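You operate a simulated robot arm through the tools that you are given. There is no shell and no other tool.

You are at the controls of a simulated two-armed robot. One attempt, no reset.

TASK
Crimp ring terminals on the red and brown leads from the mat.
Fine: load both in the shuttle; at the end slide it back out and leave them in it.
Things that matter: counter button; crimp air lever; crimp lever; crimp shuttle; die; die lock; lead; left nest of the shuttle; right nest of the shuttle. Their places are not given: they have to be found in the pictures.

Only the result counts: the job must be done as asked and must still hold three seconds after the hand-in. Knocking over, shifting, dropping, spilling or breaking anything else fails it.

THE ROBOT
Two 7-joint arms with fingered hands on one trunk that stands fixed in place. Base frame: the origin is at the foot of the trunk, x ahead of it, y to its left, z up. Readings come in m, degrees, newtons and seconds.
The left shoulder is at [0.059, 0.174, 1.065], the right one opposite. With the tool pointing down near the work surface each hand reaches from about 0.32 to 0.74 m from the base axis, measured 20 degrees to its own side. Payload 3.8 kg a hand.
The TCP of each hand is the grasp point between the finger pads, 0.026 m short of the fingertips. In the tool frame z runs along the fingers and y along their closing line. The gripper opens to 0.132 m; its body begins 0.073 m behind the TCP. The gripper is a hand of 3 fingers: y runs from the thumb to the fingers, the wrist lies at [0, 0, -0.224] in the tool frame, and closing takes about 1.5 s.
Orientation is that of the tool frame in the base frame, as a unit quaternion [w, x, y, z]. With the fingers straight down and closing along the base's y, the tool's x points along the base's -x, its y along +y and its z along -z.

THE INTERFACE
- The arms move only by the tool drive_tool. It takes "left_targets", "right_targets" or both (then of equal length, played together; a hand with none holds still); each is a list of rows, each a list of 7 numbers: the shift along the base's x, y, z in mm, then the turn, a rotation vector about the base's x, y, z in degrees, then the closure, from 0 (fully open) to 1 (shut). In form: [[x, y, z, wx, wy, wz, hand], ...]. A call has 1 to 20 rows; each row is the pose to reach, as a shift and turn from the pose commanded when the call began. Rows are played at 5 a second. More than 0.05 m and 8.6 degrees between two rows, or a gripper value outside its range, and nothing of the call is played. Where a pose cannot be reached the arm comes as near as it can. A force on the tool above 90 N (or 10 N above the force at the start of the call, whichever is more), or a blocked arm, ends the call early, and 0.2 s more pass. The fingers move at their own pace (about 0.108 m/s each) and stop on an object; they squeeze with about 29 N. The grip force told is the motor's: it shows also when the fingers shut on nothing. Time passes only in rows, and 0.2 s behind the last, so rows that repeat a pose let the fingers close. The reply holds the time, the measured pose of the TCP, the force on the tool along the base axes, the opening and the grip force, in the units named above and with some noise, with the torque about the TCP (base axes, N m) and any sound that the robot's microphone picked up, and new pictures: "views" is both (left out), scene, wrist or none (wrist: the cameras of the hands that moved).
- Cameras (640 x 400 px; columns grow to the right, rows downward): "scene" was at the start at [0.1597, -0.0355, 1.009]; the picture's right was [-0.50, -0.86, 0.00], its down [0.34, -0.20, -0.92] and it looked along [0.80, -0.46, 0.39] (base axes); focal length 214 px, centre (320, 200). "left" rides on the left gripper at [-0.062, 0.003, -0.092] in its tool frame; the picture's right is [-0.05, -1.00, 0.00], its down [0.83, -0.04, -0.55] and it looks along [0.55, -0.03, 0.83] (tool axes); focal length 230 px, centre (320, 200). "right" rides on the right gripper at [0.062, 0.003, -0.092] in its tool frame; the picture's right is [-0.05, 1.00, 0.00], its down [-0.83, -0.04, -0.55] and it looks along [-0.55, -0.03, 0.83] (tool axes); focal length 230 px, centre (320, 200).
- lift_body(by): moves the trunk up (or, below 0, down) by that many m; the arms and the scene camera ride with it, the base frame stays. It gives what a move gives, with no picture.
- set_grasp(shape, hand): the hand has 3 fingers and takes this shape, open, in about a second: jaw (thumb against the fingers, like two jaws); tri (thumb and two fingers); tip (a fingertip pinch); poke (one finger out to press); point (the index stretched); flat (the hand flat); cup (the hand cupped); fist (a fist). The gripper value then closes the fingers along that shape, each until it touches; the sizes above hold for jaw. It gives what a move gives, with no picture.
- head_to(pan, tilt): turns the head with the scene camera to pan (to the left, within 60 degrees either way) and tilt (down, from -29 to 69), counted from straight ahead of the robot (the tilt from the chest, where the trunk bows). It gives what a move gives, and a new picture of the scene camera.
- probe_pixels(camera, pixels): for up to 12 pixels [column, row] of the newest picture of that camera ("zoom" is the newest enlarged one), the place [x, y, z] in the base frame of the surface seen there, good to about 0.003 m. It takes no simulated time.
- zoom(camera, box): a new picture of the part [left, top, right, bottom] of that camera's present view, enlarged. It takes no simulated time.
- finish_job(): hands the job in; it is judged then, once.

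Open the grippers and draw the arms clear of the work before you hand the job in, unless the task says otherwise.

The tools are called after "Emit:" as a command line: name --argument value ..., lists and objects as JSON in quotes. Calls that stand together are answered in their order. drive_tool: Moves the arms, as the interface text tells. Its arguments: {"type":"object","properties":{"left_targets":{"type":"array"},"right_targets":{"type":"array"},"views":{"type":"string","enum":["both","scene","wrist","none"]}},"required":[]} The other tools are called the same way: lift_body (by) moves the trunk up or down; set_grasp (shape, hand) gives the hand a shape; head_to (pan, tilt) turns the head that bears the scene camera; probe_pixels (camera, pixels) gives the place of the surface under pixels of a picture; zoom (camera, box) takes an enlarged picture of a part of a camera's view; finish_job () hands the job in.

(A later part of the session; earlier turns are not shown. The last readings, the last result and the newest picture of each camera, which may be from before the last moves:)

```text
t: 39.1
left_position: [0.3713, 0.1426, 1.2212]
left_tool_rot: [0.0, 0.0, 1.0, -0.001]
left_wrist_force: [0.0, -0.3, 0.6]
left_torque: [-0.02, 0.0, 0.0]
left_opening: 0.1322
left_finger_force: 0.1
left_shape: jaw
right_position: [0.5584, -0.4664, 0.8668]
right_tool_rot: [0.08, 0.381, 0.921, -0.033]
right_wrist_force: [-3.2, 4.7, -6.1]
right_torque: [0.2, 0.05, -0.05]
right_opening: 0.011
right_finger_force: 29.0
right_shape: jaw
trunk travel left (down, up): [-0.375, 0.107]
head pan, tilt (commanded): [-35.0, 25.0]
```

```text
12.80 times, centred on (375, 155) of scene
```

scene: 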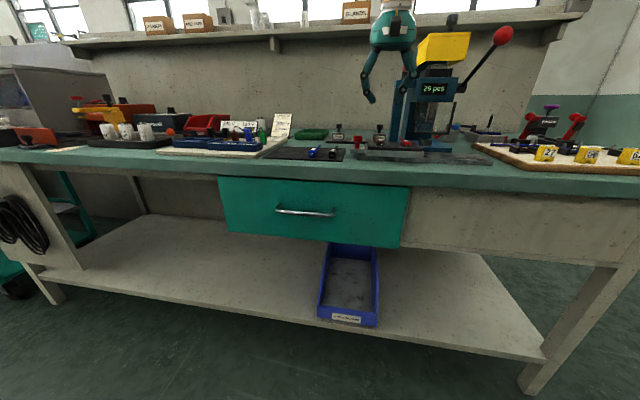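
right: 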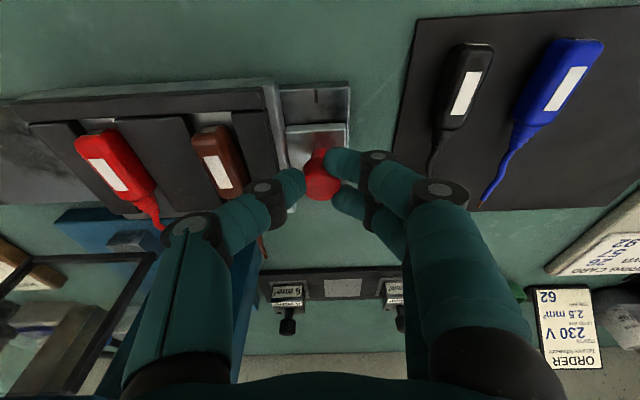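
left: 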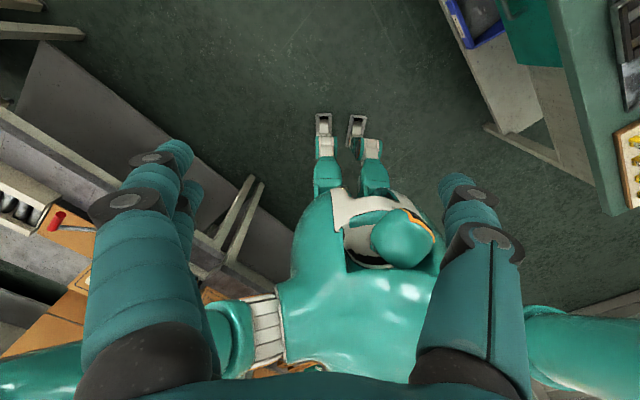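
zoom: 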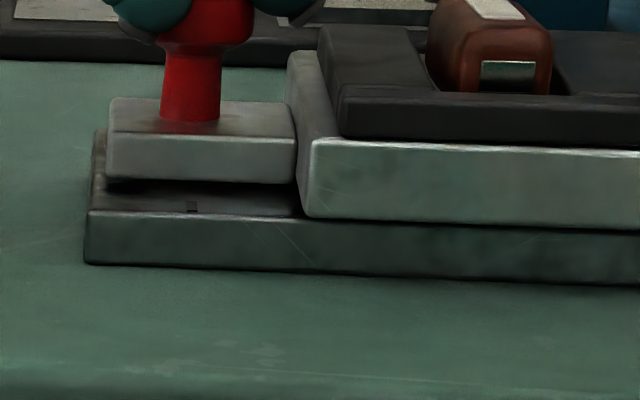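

The mark at s≈-0.063 coincides with the shuttle's left edge at home, so further index marks may appear. I slide another 28 mm (total 48) and look again.

Emit:
drive_tool --right_targets '[[-5, -5, 0, 0, 0, 0, 1], [-10, -10, 0, 0, 0, 0, 1], [-15, -15, 0, 0, 0, 0, 1], [-19.8, -19.8, 0, 0, 0, 0, 1]]' --views "wrist"

Emit:
zoom --camera "right" --box '[240, 60, 400, 160]'

Emit:
zoom --camera "scene" --box '[350, 105, 470, 175]'

```text
t: 40.1
left_position: [0.3719, 0.1408, 1.2206]
left_tool_rot: [0.0, 0.0, 1.0, -0.001]
left_wrist_force: [0.2, -0.3, -0.7]
left_torque: [0.03, 0.0, -0.03]
left_opening: 0.132
left_finger_force: 0.0
left_shape: jaw
right_position: [0.5398, -0.4858, 0.8682]
right_tool_rot: [0.079, 0.381, 0.921, -0.033]
right_wrist_force: [-4.8, 6.6, -8.8]
right_torque: [0.27, 0.17, 0.0]
right_opening: 0.0111
right_finger_force: 29.4
right_shape: jaw
trunk travel left (down, up): [-0.375, 0.107]
head pan, tilt (commanded): [-35.0, 25.0]
```

right: 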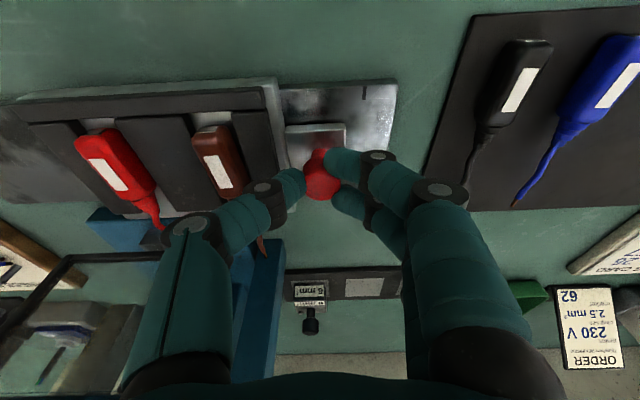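

```text
4.00 times, centred on (320, 110) of right
```

zoom: 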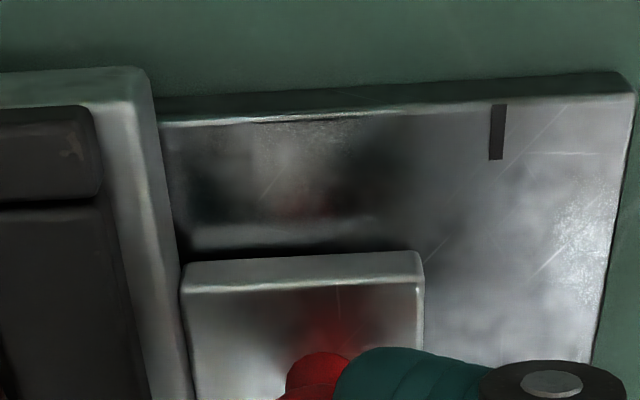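

```text
5.33 times, centred on (410, 140) of scene
```

zoom: 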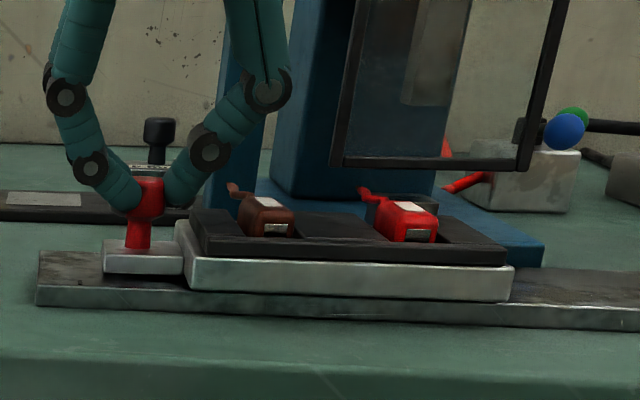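

Side force has grown to ~8 N, so my path drifts slightly toward the back relative to the rail; I correct 1.5 mm to the front and 1 mm down while sliding a further 21 mm to bring the red lead under the ram.

Emit:
drive_tool --right_targets '[[-1.1, 1.1, -1, 0, 0, 0, 1], [-5, -2.6, -1, 0, 0, 0, 1], [-9, -6.4, -1, 0, 0, 0, 1], [-13, -10.2, -1, 0, 0, 0, 1], [-16.3, -13.6, -1, 0, 0, 0, 1]]' --views "wrist"

Emit:
zoom --camera "right" --box '[240, 60, 440, 180]'

Emit:
zoom --camera "scene" --box '[370, 95, 490, 170]'

```text
t: 41.3
left_position: [0.3731, 0.1425, 1.2197]
left_tool_rot: [0.0, 0.001, 1.0, -0.001]
left_wrist_force: [0.4, -0.4, 0.3]
left_torque: [0.01, 0.04, 0.02]
left_opening: 0.1319
left_finger_force: 0.0
left_shape: jaw
right_position: [0.5242, -0.5018, 0.8678]
right_tool_rot: [0.081, 0.381, 0.92, -0.034]
right_wrist_force: [0.2, -3.5, 0.6]
right_torque: [0.05, -0.03, -0.03]
right_opening: 0.0114
right_finger_force: 28.9
right_shape: jaw
trunk travel left (down, up): [-0.375, 0.107]
head pan, tilt (commanded): [-35.0, 25.0]
```

right: 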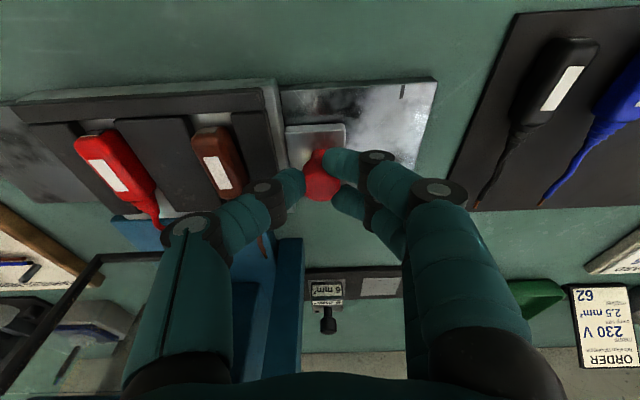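

```text
3.20 times, centred on (340, 120) of right
```

zoom: 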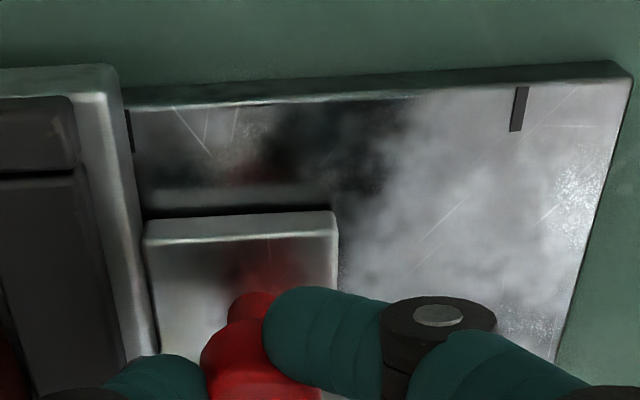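

```text
5.33 times, centred on (430, 132) of scene
```

zoom: 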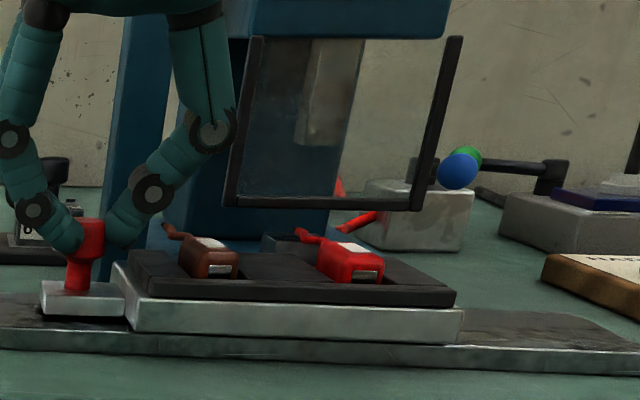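

A second index mark emerges right at the shuttle's left edge (130,130) — matching the red-under-ram position. I probe both marks, the shuttle edge, and the red wire relative to the anvil.

Emit:
probe_pixels --camera "zoom" --pixels '[[320, 200]]'

Emit:
zoom --camera "right" --box '[255, 70, 415, 150]'

Emit:
probe_pixels --camera "zoom" --pixels '[[583, 95], [585, 80], [99, 115], [101, 125], [95, 120], [88, 115], [80, 60], [92, 180], [70, 180], [300, 60]]'

```text
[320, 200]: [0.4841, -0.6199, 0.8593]
```

```text
4.00 times, centred on (335, 110) of right
```

zoom: 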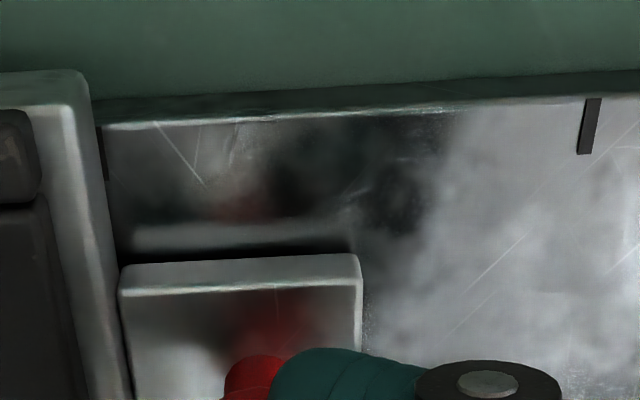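

```text
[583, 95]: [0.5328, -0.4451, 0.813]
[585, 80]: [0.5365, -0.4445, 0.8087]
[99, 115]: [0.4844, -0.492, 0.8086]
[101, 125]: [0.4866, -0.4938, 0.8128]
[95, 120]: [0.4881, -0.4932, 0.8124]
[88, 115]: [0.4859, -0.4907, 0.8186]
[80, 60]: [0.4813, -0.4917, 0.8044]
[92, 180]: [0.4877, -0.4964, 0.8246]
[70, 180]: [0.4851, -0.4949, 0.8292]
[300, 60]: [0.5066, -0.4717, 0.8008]
```

Mark spacing (≈67.5 mm) matches the red-under-ram travel, and the shuttle is ~1 mm past it. I nudge back 1.2 mm, release the knob and lift away.

Emit:
drive_tool --right_targets '[[0.9, 0.8, 0, 0, 0, 0, 1], [0.9, 0.8, 0, 0, 0, 0, 1]]' --views "wrist"

Emit:
zoom --camera "right" --box '[255, 70, 335, 130]'

```text
t: 41.9
left_position: [0.3709, 0.1428, 1.2203]
left_tool_rot: [0.0, 0.0, 1.0, 0.0]
left_wrist_force: [0.2, -0.5, 0.2]
left_torque: [-0.02, -0.03, 0.04]
left_opening: 0.132
left_finger_force: 0.0
left_shape: jaw
right_position: [0.5256, -0.5, 0.8672]
right_tool_rot: [0.08, 0.381, 0.92, -0.033]
right_wrist_force: [-0.7, -4.9, 0.7]
right_torque: [0.05, 0.02, -0.04]
right_opening: 0.011
right_finger_force: 28.5
right_shape: jaw
trunk travel left (down, up): [-0.375, 0.107]
head pan, tilt (commanded): [-35.0, 25.0]
```

right: 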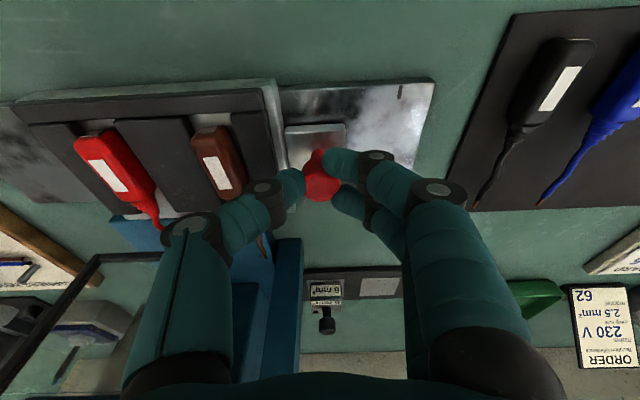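

```text
6.67 times, centred on (295, 100) of right
```

zoom: 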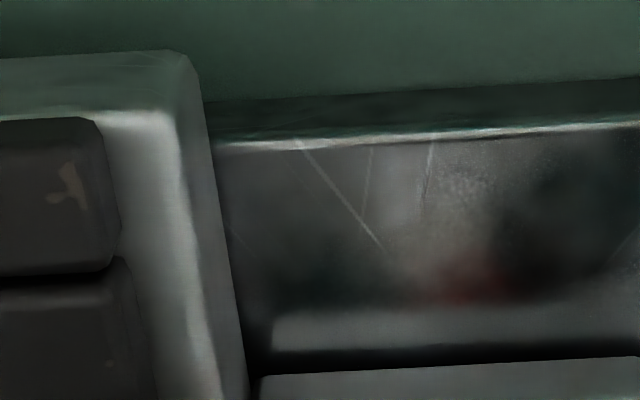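

The mark is just covered by the shuttle edge, as at home. I open the fingers and lift clear of the knob.

Emit:
drive_tool --right_targets '[[0, 0, 0, 0, 0, 0, 0.85], [0, 0, 0, 0, 0, 0, 0.77], [0, 0, 0, 0, 0, 0, 0.77], [0, 0, 15, 0, 0, 0, 0.77], [0, 0, 45, 0, 0, 0, 0.77], [-10, 10, 80, 0, 0, 0, 0.77]]' --views "both"

Emit:
zoom --camera "scene" --box '[370, 95, 490, 170]'

Emit:
zoom --camera "scene" --box '[400, 10, 520, 110]'

```text
t: 43.3
left_position: [0.3701, 0.1418, 1.2205]
left_tool_rot: [0.001, 0.0, 1.0, -0.001]
left_wrist_force: [0.0, -0.3, -0.5]
left_torque: [-0.01, -0.01, -0.02]
left_opening: 0.1318
left_finger_force: 0.1
left_shape: jaw
right_position: [0.5147, -0.4898, 0.9468]
right_tool_rot: [0.081, 0.38, 0.921, -0.034]
right_wrist_force: [0.1, -0.3, -0.4]
right_torque: [-0.02, 0.01, -0.02]
right_opening: 0.0302
right_finger_force: 0.1
right_shape: jaw
trunk travel left (down, up): [-0.375, 0.107]
head pan, tilt (commanded): [-35.0, 25.0]
```

scene: 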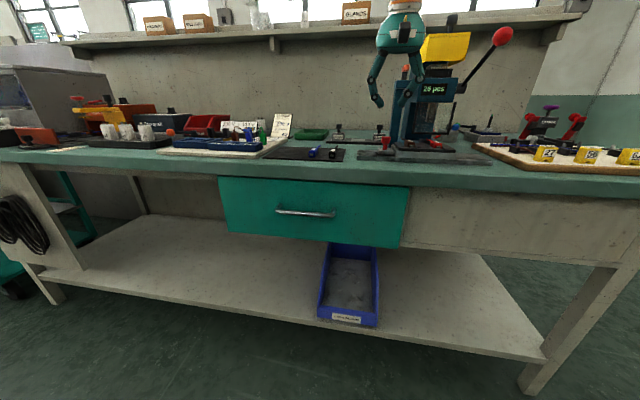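
right: 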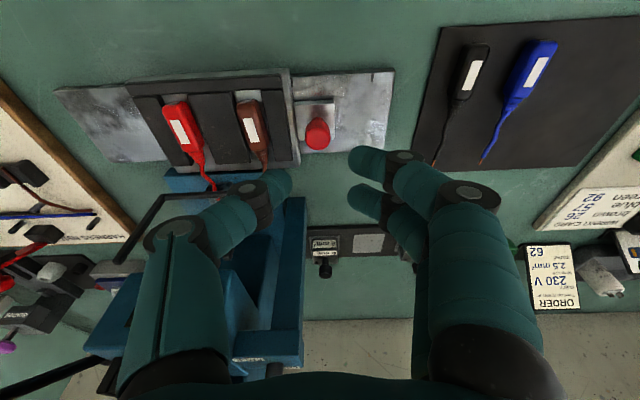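

```text
5.33 times, centred on (430, 132) of scene
```

zoom: 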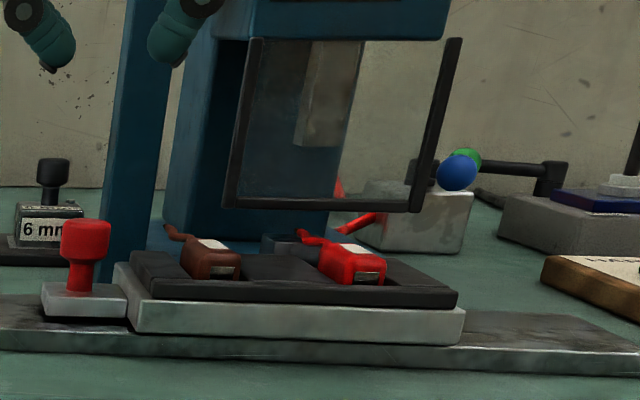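

```text
4.00 times, centred on (460, 60) of scene
```

zoom: 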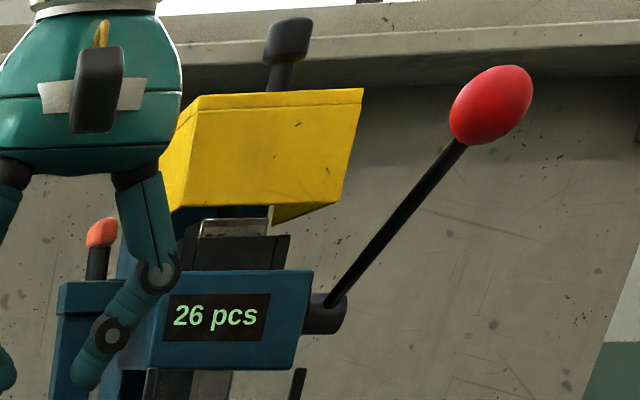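

The shuttle stays in place with the red tip over the anvil. I probe the crimp lever: ball (490,105), rod (400,220), hub (325,315).

Emit:
probe_pixels --camera "zoom" --pixels '[[490, 105], [470, 100], [515, 90], [490, 75], [485, 135], [440, 170], [400, 220], [360, 270], [340, 295], [325, 318], [310, 320], [345, 310]]'

Emit:
zoom --camera "right" --box '[0, 280, 160, 400]'

```text
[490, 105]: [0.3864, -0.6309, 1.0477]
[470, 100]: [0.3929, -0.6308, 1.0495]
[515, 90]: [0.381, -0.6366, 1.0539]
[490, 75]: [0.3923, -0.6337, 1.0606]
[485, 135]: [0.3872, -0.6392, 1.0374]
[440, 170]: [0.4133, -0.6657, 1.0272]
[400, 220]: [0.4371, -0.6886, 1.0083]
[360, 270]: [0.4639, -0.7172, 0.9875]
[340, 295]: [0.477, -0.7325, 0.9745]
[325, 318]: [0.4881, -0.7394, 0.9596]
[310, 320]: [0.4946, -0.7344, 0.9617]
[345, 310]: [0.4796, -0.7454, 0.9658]
```

```text
3.33 times, centred on (80, 340) of right
```

zoom: 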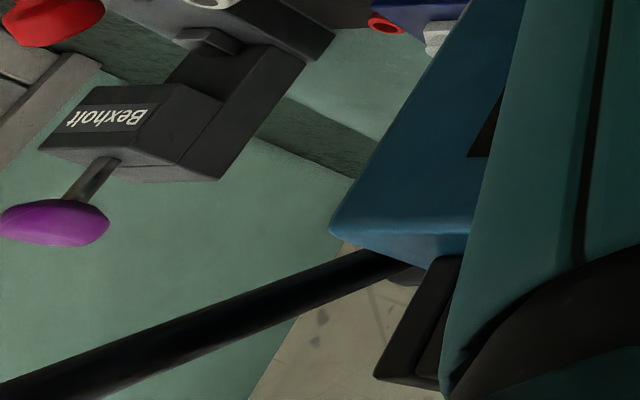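

The lever pivots near (s≈0.18,d≈0.875,z≈0.965) with the ball ~0.16 m out at (0.393,-0.648,1.045), 30° above horizontal. I raise the hand and move it along the press front to a point above and before the ball.

Emit:
drive_tool --right_targets '[[-10, -8, 40, 0, 0, 0, 0.7], [-20, -16, 80, 0, 0, 0, 0.6], [-35, -30, 120, 0, 0, 0, 0.55], [-60, -55, 150, 0, 0, 0, 0.55], [-90, -80, 170, 0, 0, 0, 0.55], [-120, -107, 183, 0, 0, 0, 0.55], [-147, -132.5, 183, 0, 0, 0, 0.55], [-147, -132.5, 183, 0, 0, 0, 0.55]]' --views "both"

Emit:
zoom --camera "right" --box '[220, 120, 420, 280]'

```text
t: 45.1
left_position: [0.3723, 0.144, 1.2201]
left_tool_rot: [0.0, 0.001, 1.0, -0.001]
left_wrist_force: [-0.1, 0.0, -0.7]
left_torque: [0.0, -0.01, 0.0]
left_opening: 0.1318
left_finger_force: 0.0
left_shape: jaw
right_position: [0.3657, -0.6214, 1.1297]
right_tool_rot: [0.081, 0.38, 0.921, -0.033]
right_wrist_force: [-0.2, 0.5, 0.3]
right_torque: [-0.02, 0.01, 0.02]
right_opening: 0.059
right_finger_force: 0.0
right_shape: jaw
trunk travel left (down, up): [-0.375, 0.107]
head pan, tilt (commanded): [-35.0, 25.0]
```

scene: 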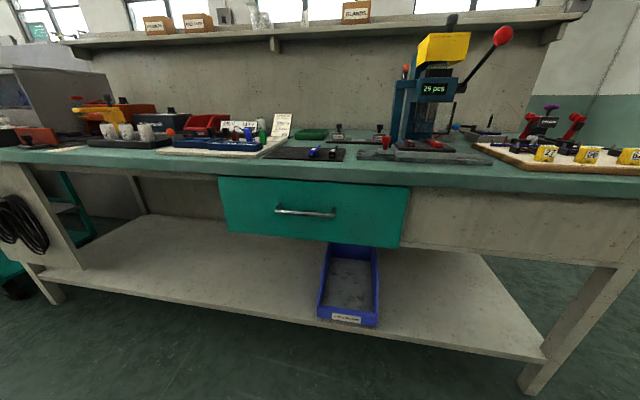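
right: 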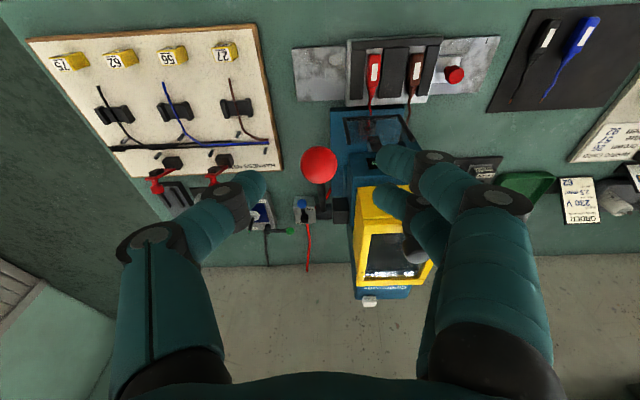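

```text
2.50 times, centred on (320, 200) of right
```

zoom: 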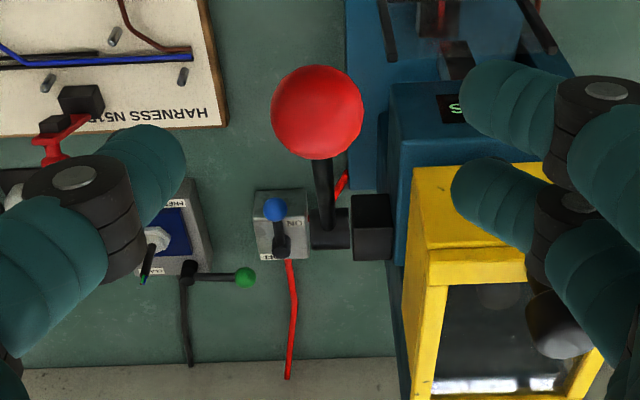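

The ball is at (318,112) in the zoom, between thumb and fingers. I probe its surface for an accurate centre.

Emit:
probe_pixels --camera "zoom" --pixels '[[318, 112], [280, 112], [356, 112], [318, 75], [318, 150], [300, 95], [335, 130], [323, 180], [325, 225], [330, 235], [370, 225], [275, 208]]'

```text
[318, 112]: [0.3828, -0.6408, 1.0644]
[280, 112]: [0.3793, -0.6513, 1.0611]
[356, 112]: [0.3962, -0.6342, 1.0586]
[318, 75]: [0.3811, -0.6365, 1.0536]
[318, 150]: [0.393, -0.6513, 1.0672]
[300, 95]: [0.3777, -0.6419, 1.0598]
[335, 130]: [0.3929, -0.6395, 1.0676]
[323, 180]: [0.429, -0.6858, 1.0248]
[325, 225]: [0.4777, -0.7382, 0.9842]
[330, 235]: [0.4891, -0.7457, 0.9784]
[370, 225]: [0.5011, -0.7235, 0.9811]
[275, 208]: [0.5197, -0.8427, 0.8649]
```

Ball centre ≈ (s 0.1805, d 0.734, z 1.051), radius ~16 mm. I move over it and descend so the fingertips close on its equator.

Emit:
drive_tool --right_targets '[[12, -12, 0, 0, 0, 0, 0.58], [23.3, -23.3, 0, 0, 0, 0, 0.6], [23.3, -23.3, -25, 0, 0, 0, 0.6], [23.3, -23.3, -50, 0, 0, 0, 0.6], [23.3, -23.3, -62, 0, 0, 0, 0.6], [23.3, -23.3, -62, 0, 0, 0, 0.6]]' --views "both"

Emit:
zoom --camera "scene" --box '[420, 0, 560, 100]'

```text
t: 46.5
left_position: [0.3717, 0.1419, 1.2205]
left_tool_rot: [0.0, 0.0, 1.0, -0.001]
left_wrist_force: [0.7, 0.0, -0.6]
left_torque: [0.02, -0.01, 0.02]
left_opening: 0.132
left_finger_force: 0.0
left_shape: jaw
right_position: [0.3898, -0.6436, 1.0667]
right_tool_rot: [0.08, 0.382, 0.92, -0.034]
right_wrist_force: [-0.2, 0.1, 1.1]
right_torque: [0.0, 0.0, 0.01]
right_opening: 0.0532
right_finger_force: 0.1
right_shape: jaw
trunk travel left (down, up): [-0.375, 0.107]
head pan, tilt (commanded): [-35.0, 25.0]
```

scene: 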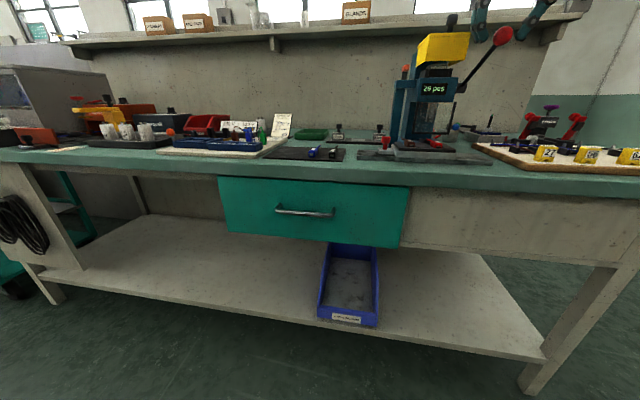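
right: 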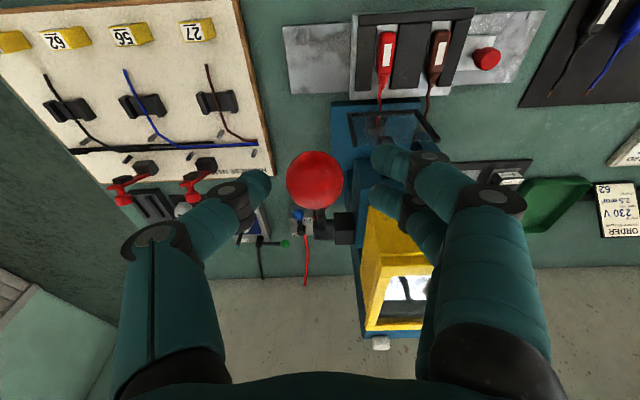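

```text
4.00 times, centred on (490, 50) of scene
```

zoom: 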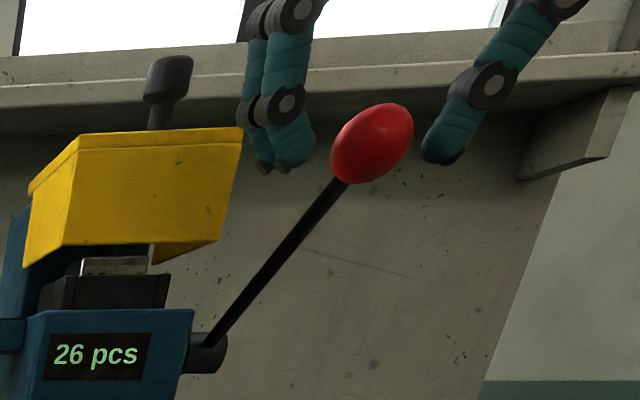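

The fingers straddle the ball. I close on it.

Emit:
drive_tool --right_targets '[[-1, -1, 0, 0, 0, 0, 0.7], [-1, -1, 0, 0, 0, 0, 0.8], [-1, -1, 0, 0, 0, 0, 1], [-1, -1, 0, 0, 0, 0, 1], [-1, -1, 0, 0, 0, 0, 1]]' --views "wrist"

Emit:
zoom --camera "scene" --box '[420, 0, 560, 100]'

```text
t: 47.7
left_position: [0.372, 0.1414, 1.2199]
left_tool_rot: [0.0, 0.001, 1.0, -0.001]
left_wrist_force: [-0.6, 0.4, 0.3]
left_torque: [0.0, 0.01, 0.0]
left_opening: 0.132
left_finger_force: 0.0
left_shape: jaw
right_position: [0.3896, -0.6457, 1.0673]
right_tool_rot: [0.081, 0.381, 0.92, -0.034]
right_wrist_force: [-0.2, -2.0, -1.7]
right_torque: [-0.02, 0.02, -0.02]
right_opening: 0.0225
right_finger_force: 29.3
right_shape: jaw
trunk travel left (down, up): [-0.375, 0.107]
head pan, tilt (commanded): [-35.0, 25.0]
```

right: 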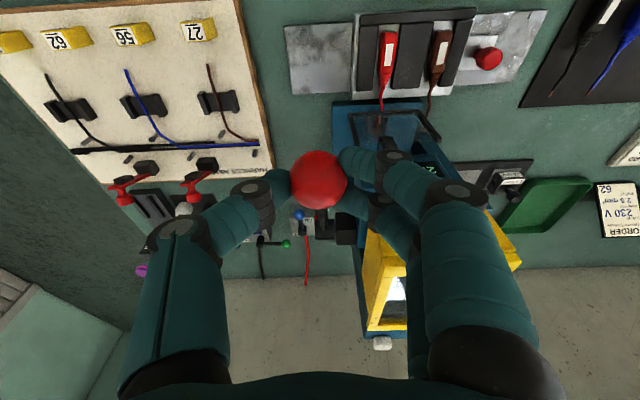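

```text
4.00 times, centred on (490, 50) of scene
```

zoom: 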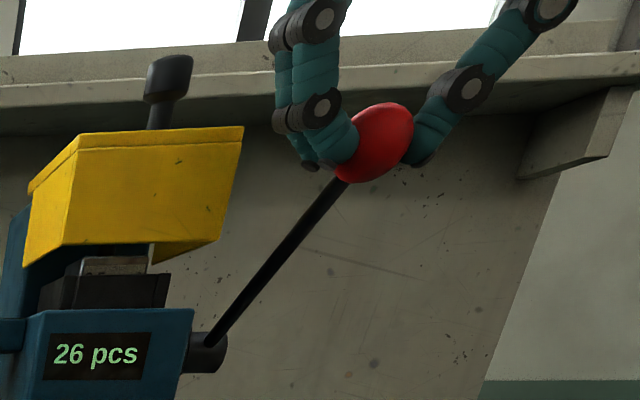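

The ball is held firmly. I pull the lever along its arc by the first 20° and read the force.

Emit:
drive_tool --right_targets '[[-4.5, 4.5, -12.3, 0, 0, 0, 1], [-8.3, 8.3, -25.4, 0, 0, 0, 1], [-11.4, 11.4, -38.9, 0, 0, 0, 1], [-13.5, 13.5, -52.8, 0, 0, 0, 1]]' --views "both"

Emit:
zoom --camera "scene" --box '[400, 20, 520, 170]'

```text
t: 48.7
left_position: [0.3721, 0.1414, 1.2208]
left_tool_rot: [0.0, 0.0, 1.0, -0.001]
left_wrist_force: [-0.1, -0.1, 0.4]
left_torque: [0.01, -0.01, -0.03]
left_opening: 0.1318
left_finger_force: 0.1
left_shape: jaw
right_position: [0.3753, -0.6319, 1.0165]
right_tool_rot: [0.081, 0.381, 0.921, -0.033]
right_wrist_force: [-1.0, -2.7, 2.8]
right_torque: [-0.34, -0.17, 0.0]
right_opening: 0.0229
right_finger_force: 28.9
right_shape: jaw
trunk travel left (down, up): [-0.375, 0.107]
head pan, tilt (commanded): [-35.0, 25.0]
```

scene: 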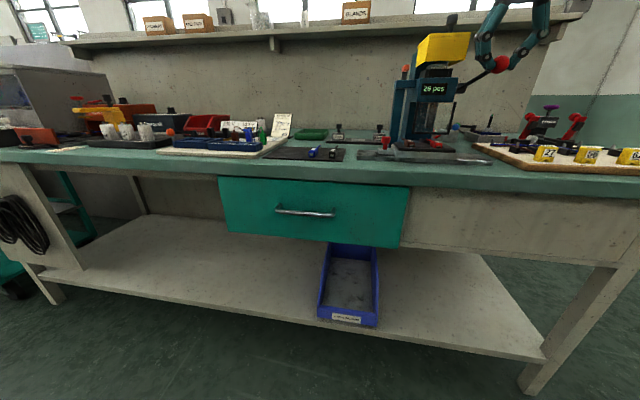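
right: 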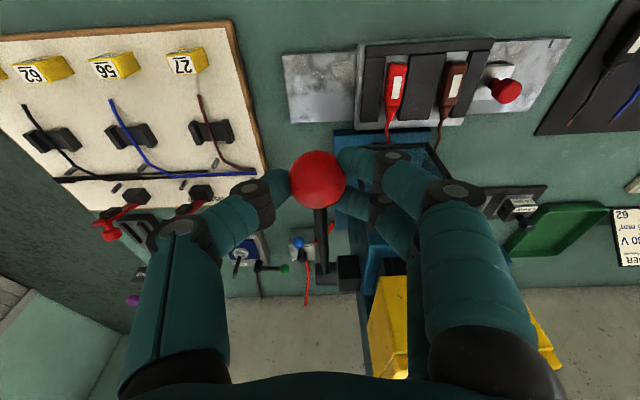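

```text
2.67 times, centred on (460, 95) of scene
```

zoom: 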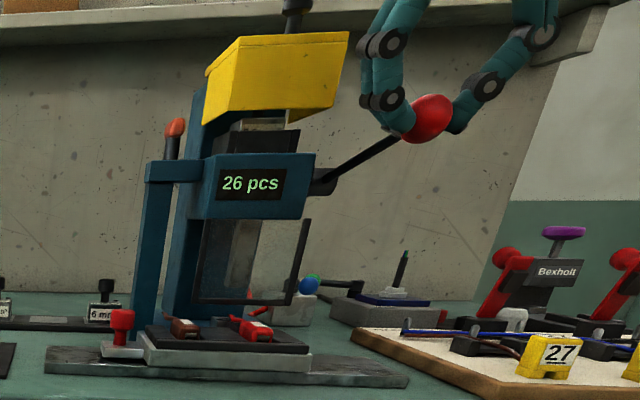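

The lever follows easily (force ~4 N). I continue another 20° down the arc and check for a stop, sound and counter.

Emit:
drive_tool --right_targets '[[-1.3, 1.3, -14, 0, 0, 0, 1], [-1.8, 1.8, -28.2, 0, 0, 0, 1], [-1.3, 1.3, -42.4, 0, 0, 0, 1], [0, 0, -56.4, 0, 0, 0, 1]]' --views "both"

Emit:
zoom --camera "scene" --box '[400, 50, 520, 170]'

```text
t: 49.7
left_position: [0.3694, 0.1444, 1.2194]
left_tool_rot: [0.001, 0.0, 1.0, -0.001]
left_wrist_force: [0.7, 0.6, -0.4]
left_torque: [-0.02, -0.02, -0.01]
left_opening: 0.1319
left_finger_force: 0.2
left_shape: jaw
right_position: [0.3742, -0.6324, 0.9593]
right_tool_rot: [0.08, 0.381, 0.92, -0.033]
right_wrist_force: [-4.6, 6.4, 9.9]
right_torque: [-0.21, -0.11, 0.0]
right_opening: 0.0232
right_finger_force: 29.1
right_shape: jaw
trunk travel left (down, up): [-0.375, 0.107]
head pan, tilt (commanded): [-35.0, 25.0]
```

scene: 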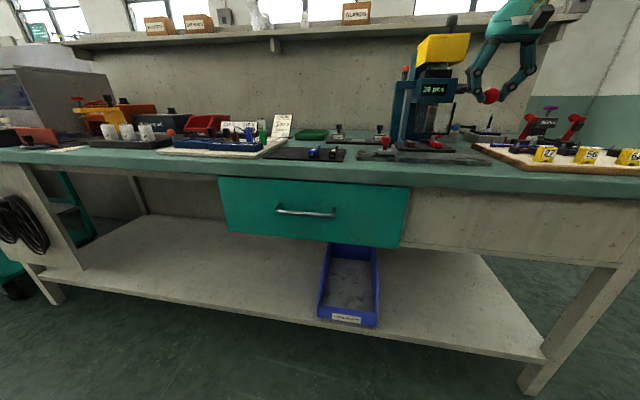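
right: 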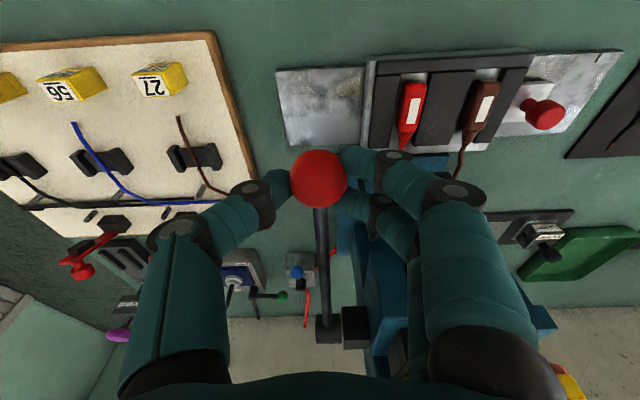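

```text
3.33 times, centred on (460, 110) of scene
```

zoom: 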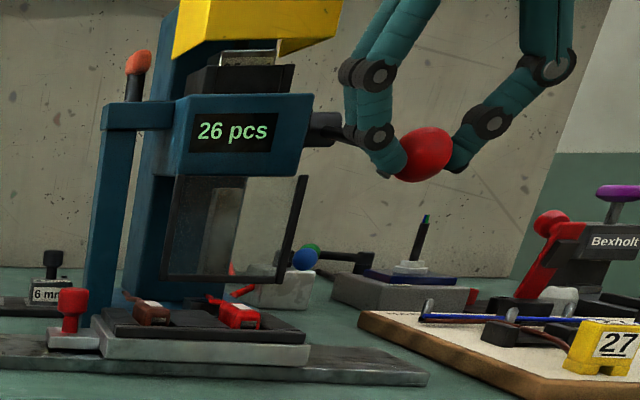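

Force rises to ~13 N, counter still 26; I keep following the arc, biased slightly to the front, by another 10°.

Emit:
drive_tool --right_targets '[[0, 0, -7, 0, 0, 0, 1], [0.7, -0.7, -13.9, 0, 0, 0, 1], [1.8, -1.8, -20.7, 0, 0, 0, 1], [3, -3, -27.4, 0, 0, 0, 1]]' --views "both"

Emit:
zoom --camera "scene" --box '[400, 50, 520, 170]'

```text
t: 50.7
left_position: [0.3698, 0.1436, 1.2203]
left_tool_rot: [0.002, 0.0, 1.0, -0.003]
left_wrist_force: [-0.7, -1.2, 0.2]
left_torque: [-0.03, -0.01, 0.01]
left_opening: 0.132
left_finger_force: 0.1
left_shape: jaw
right_position: [0.3784, -0.6341, 0.9358]
right_tool_rot: [0.084, 0.38, 0.921, -0.035]
right_wrist_force: [-2.5, 1.7, 31.1]
right_torque: [-0.36, -0.16, -0.01]
right_opening: 0.0243
right_finger_force: 29.4
right_shape: jaw
trunk travel left (down, up): [-0.375, 0.107]
head pan, tilt (commanded): [-35.0, 25.0]
```

scene: 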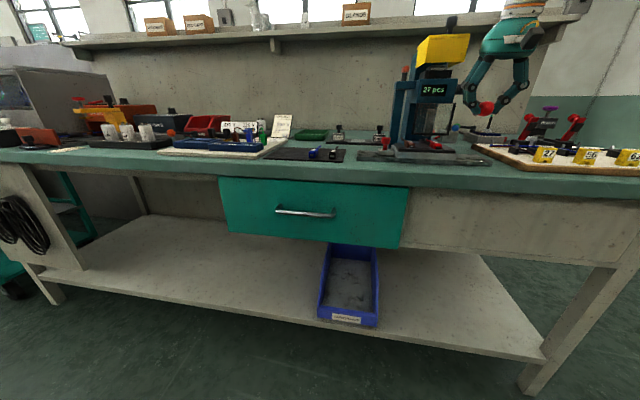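
right: 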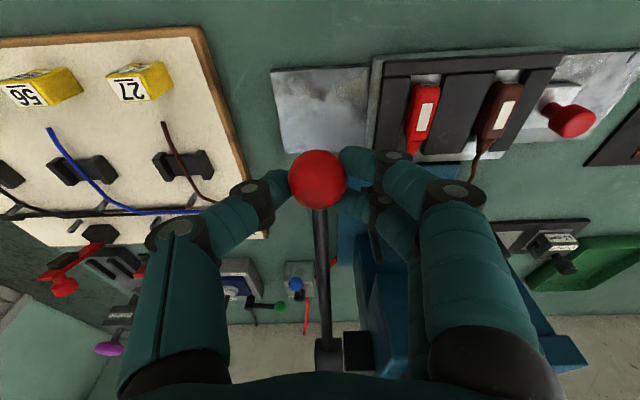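

```text
3.33 times, centred on (460, 110) of scene
```

zoom: 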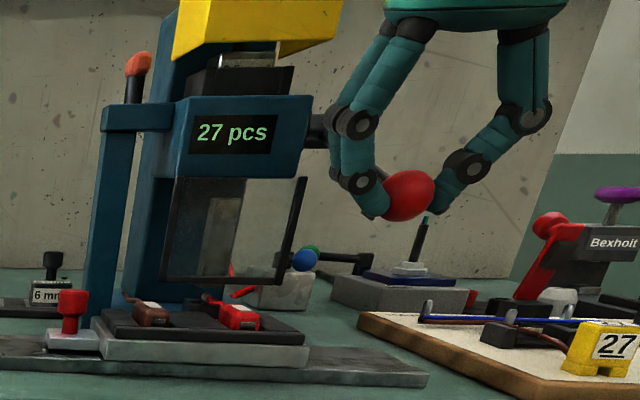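

The counter now shows 27 pcs and the lever hit its stop (31 N). I return the lever up along the same arc while holding the ball.

Emit:
drive_tool --right_targets '[[-1.2, 1.2, 6.7, 0, 0, 0, 1], [-2.3, 2.3, 13.5, 0, 0, 0, 1], [-3, 3, 27.4, 0, 0, 0, 1], [-4.3, 4.3, 41.4, 0, 0, 0, 1], [-4.8, 4.8, 55.6, 0, 0, 0, 1], [-4.3, 4.3, 69.8, 0, 0, 0, 1], [-3, 3, 83.8, 0, 0, 0, 1], [-0.9, 0.9, 97.7, 0, 0, 0, 1], [2.2, -2.2, 111.2, 0, 0, 0, 1], [6, -6, 124.3, 0, 0, 0, 1], [10.5, -10.5, 136.6, 0, 0, 0, 1]]' --views "both"

Emit:
zoom --camera "scene" --box '[400, 20, 520, 170]'

Emit:
zoom --camera "scene" --box '[400, 110, 460, 160]'

```text
t: 53.1
left_position: [0.3725, 0.1413, 1.2207]
left_tool_rot: [0.0, 0.0, 1.0, 0.001]
left_wrist_force: [-0.7, 0.0, -0.9]
left_torque: [-0.01, -0.01, 0.0]
left_opening: 0.1319
left_finger_force: 0.0
left_shape: jaw
right_position: [0.3891, -0.6458, 1.0675]
right_tool_rot: [0.08, 0.382, 0.92, -0.032]
right_wrist_force: [0.5, 0.6, -9.9]
right_torque: [0.31, 0.2, 0.04]
right_opening: 0.0228
right_finger_force: 29.1
right_shape: jaw
trunk travel left (down, up): [-0.375, 0.107]
head pan, tilt (commanded): [-35.0, 25.0]
```

scene: 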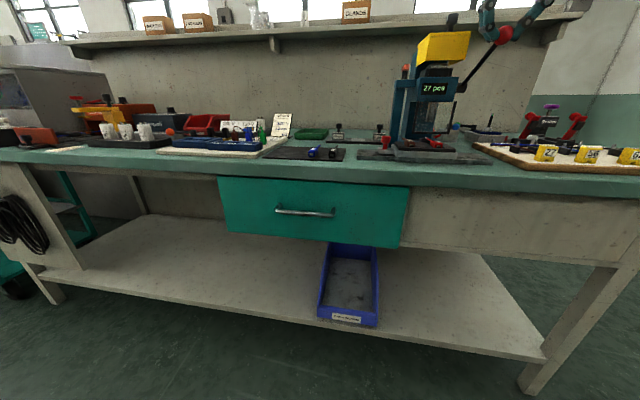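
right: 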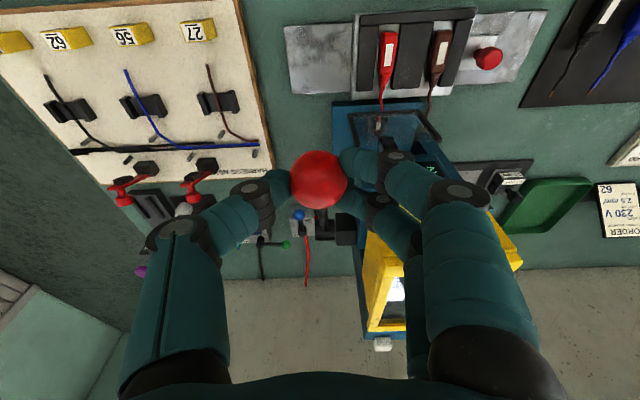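

```text
2.67 times, centred on (460, 95) of scene
```

zoom: 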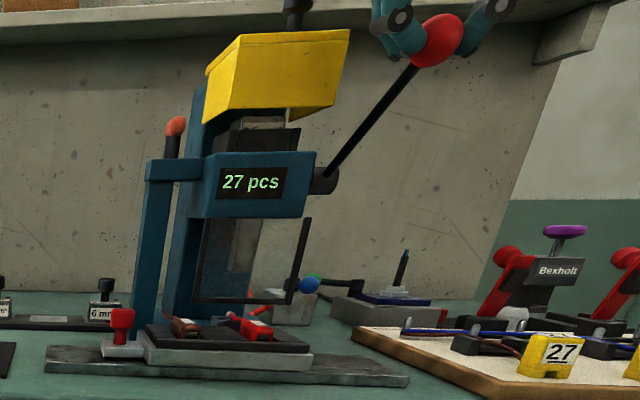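

```text
8.00 times, centred on (430, 135) of scene
```

zoom: 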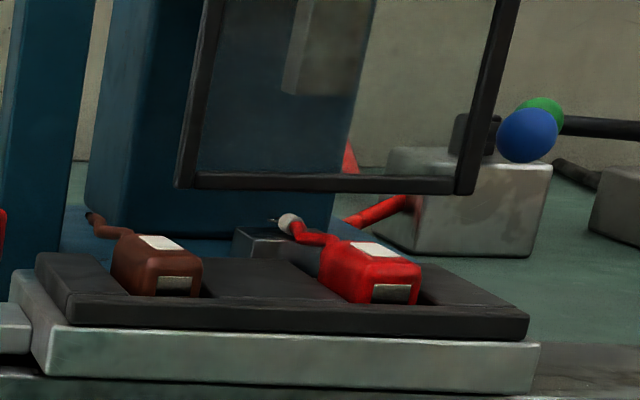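

The red lead now carries a ring terminal at (285,222), and the lever is back up. I release the ball, rise and back off in front of it.

Emit:
drive_tool --right_targets '[[0, 0, -1, 0, 0, 0, 0.8], [0, 0, -1, 0, 0, 0, 0.6], [0, 0, -1, 0, 0, 0, 0.55], [0, 0, 20, 0, 0, 0, 0.55], [0, 0, 50, 0, 0, 0, 0.55], [-10, 10, 64, 0, 0, 0, 0.55], [-23, 23, 64, 0, 0, 0, 0.55]]' --views "scene"

```text
t: 54.7
left_position: [0.3723, 0.1422, 1.2206]
left_tool_rot: [-0.001, -0.001, 1.0, -0.002]
left_wrist_force: [-0.2, 1.1, 0.1]
left_torque: [0.03, -0.01, -0.03]
left_opening: 0.1319
left_finger_force: 0.1
left_shape: jaw
right_position: [0.3664, -0.6217, 1.1331]
right_tool_rot: [0.081, 0.38, 0.921, -0.033]
right_wrist_force: [0.7, -0.9, 0.0]
right_torque: [-0.01, -0.01, 0.0]
right_opening: 0.0589
right_finger_force: 0.0
right_shape: jaw
trunk travel left (down, up): [-0.375, 0.107]
head pan, tilt (commanded): [-35.0, 25.0]
```

scene: 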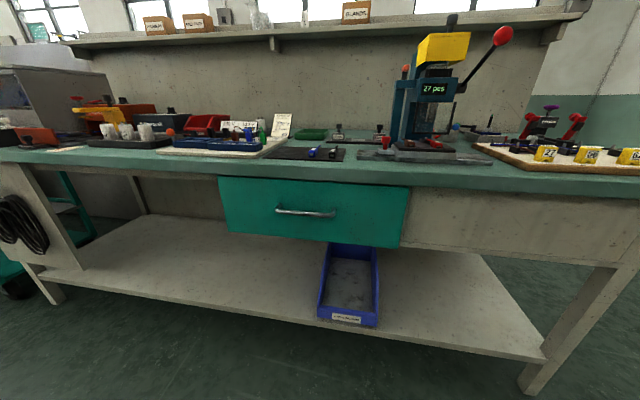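

Lever stays up, counter 27. I go back above the shuttle knob.

Emit:
drive_tool --right_targets '[[30, 25, 0, 0, 0, 0, 0.6], [60, 50, -10, 0, 0, 0, 0.7], [90, 74, -30, 0, 0, 0, 0.77], [115, 93, -60, 0, 0, 0, 0.77], [135, 107, -95, 0, 0, 0, 0.77], [150, 117, -135, 0, 0, 0, 0.77], [158, 121.5, -170, 0, 0, 0, 0.77], [159.2, 122.2, -205, 0, 0, 0, 0.77], [159.2, 122.2, -235, 0, 0, 0, 0.77], [159.2, 122.2, -235, 0, 0, 0, 0.77]]' --views "wrist"

Emit:
zoom --camera "right" --box '[220, 80, 420, 240]'

Emit:
zoom --camera "scene" --box '[340, 95, 470, 170]'

```text
t: 56.9
left_position: [0.371, 0.1417, 1.221]
left_tool_rot: [0.0, 0.001, 1.0, -0.001]
left_wrist_force: [-0.3, -0.2, 0.7]
left_torque: [0.01, 0.01, 0.0]
left_opening: 0.132
left_finger_force: 0.0
left_shape: jaw
right_position: [0.5259, -0.4999, 0.8966]
right_tool_rot: [0.08, 0.381, 0.92, -0.033]
right_wrist_force: [1.2, 0.1, 0.4]
right_torque: [0.02, -0.01, 0.01]
right_opening: 0.0308
right_finger_force: 0.0
right_shape: jaw
trunk travel left (down, up): [-0.375, 0.107]
head pan, tilt (commanded): [-35.0, 25.0]
```

right: 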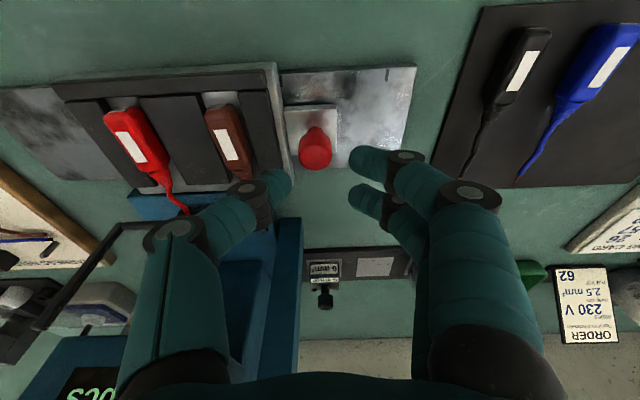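

```text
2.50 times, centred on (320, 160) of right
```

zoom: 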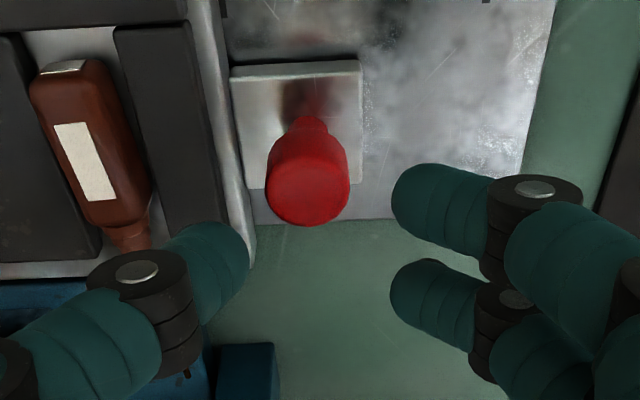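

```text
4.92 times, centred on (405, 132) of scene
```

zoom: 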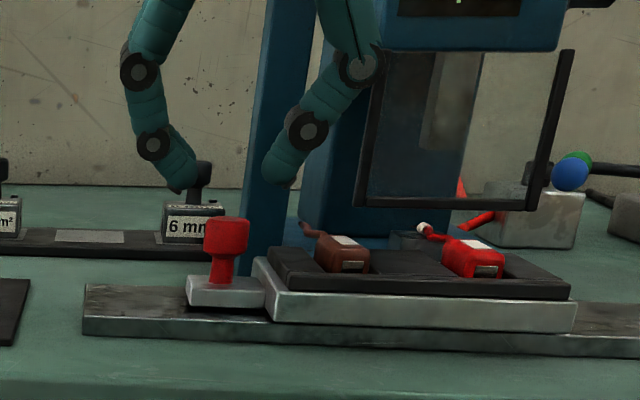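

The knob now appears a few mm bench-right of the TCP line (308 vs 321 px). I probe it to correct my grasp.

Emit:
probe_pixels --camera "zoom" --pixels '[[308, 190], [275, 190], [343, 190], [308, 160], [308, 220], [225, 10], [488, 2], [235, 75], [355, 70], [65, 70]]'

```text
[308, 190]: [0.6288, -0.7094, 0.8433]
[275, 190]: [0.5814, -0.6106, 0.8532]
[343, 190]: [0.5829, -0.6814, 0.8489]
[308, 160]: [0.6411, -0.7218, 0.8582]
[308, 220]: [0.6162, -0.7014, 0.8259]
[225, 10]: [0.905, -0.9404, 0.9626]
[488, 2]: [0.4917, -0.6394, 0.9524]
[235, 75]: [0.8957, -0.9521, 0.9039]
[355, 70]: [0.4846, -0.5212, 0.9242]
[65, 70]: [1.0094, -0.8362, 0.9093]
```

Emit:
zoom --camera "right" --box '[220, 60, 420, 220]'

Emit:
probe_pixels --camera "zoom" --pixels '[[308, 240], [275, 235], [343, 235], [308, 210], [308, 270], [225, 60], [486, 45], [235, 130], [355, 120], [65, 120]]'

```text
2.50 times, centred on (320, 140) of right
```

zoom: 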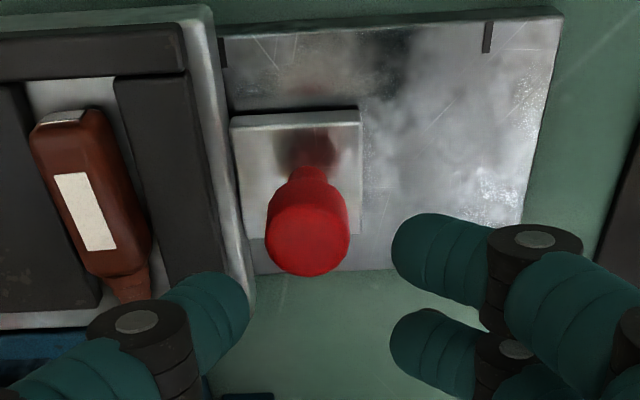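

```text
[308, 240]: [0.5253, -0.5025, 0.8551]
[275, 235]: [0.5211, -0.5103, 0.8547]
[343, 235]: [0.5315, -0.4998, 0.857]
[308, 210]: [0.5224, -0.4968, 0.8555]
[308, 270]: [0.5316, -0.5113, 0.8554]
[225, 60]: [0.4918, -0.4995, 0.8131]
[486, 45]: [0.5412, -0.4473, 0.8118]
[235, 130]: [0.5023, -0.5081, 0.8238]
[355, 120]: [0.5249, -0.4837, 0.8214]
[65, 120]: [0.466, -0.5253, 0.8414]
```

The shuttle settled at ~70 mm travel. I centre on the knob (3 mm bench-right), descend and grip it again.

Emit:
drive_tool --right_targets '[[-2, -2, -8, 0, 0, 0, 0.77], [-2, -2, -18, 0, 0, 0, 0.77], [-2, -2, -28, 0, 0, 0, 0.77], [-2, -2, -28, 0, 0, 0, 0.85], [-2, -2, -28, 0, 0, 0, 1], [-2, -2, -28, 0, 0, 0, 1], [-2, -2, -28, 0, 0, 0, 1]]' --views "wrist"

Emit:
zoom --camera "scene" --box '[340, 95, 470, 170]'

```text
t: 58.5
left_position: [0.3726, 0.1417, 1.2197]
left_tool_rot: [0.0, 0.0, 1.0, -0.001]
left_wrist_force: [0.4, -0.4, 0.0]
left_torque: [-0.02, 0.0, 0.02]
left_opening: 0.132
left_finger_force: 0.0
left_shape: jaw
right_position: [0.5246, -0.5022, 0.8687]
right_tool_rot: [0.08, 0.381, 0.92, -0.033]
right_wrist_force: [-0.4, -0.2, -2.5]
right_torque: [0.07, 0.02, -0.05]
right_opening: 0.0124
right_finger_force: 29.0
right_shape: jaw
trunk travel left (down, up): [-0.375, 0.107]
head pan, tilt (commanded): [-35.0, 25.0]
```

right: 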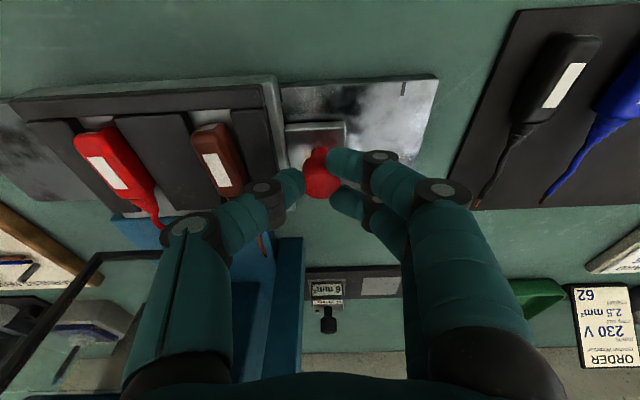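

```text
4.92 times, centred on (405, 132) of scene
```

zoom: 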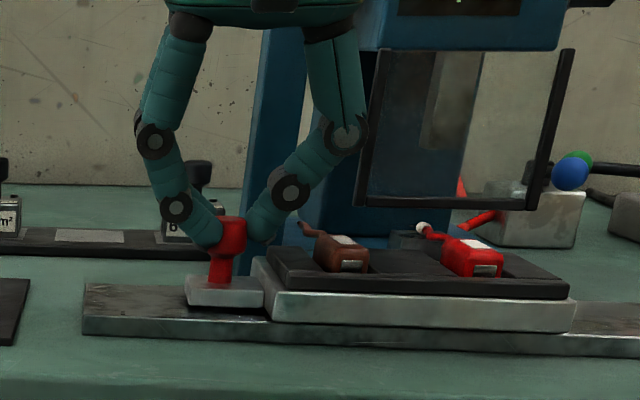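

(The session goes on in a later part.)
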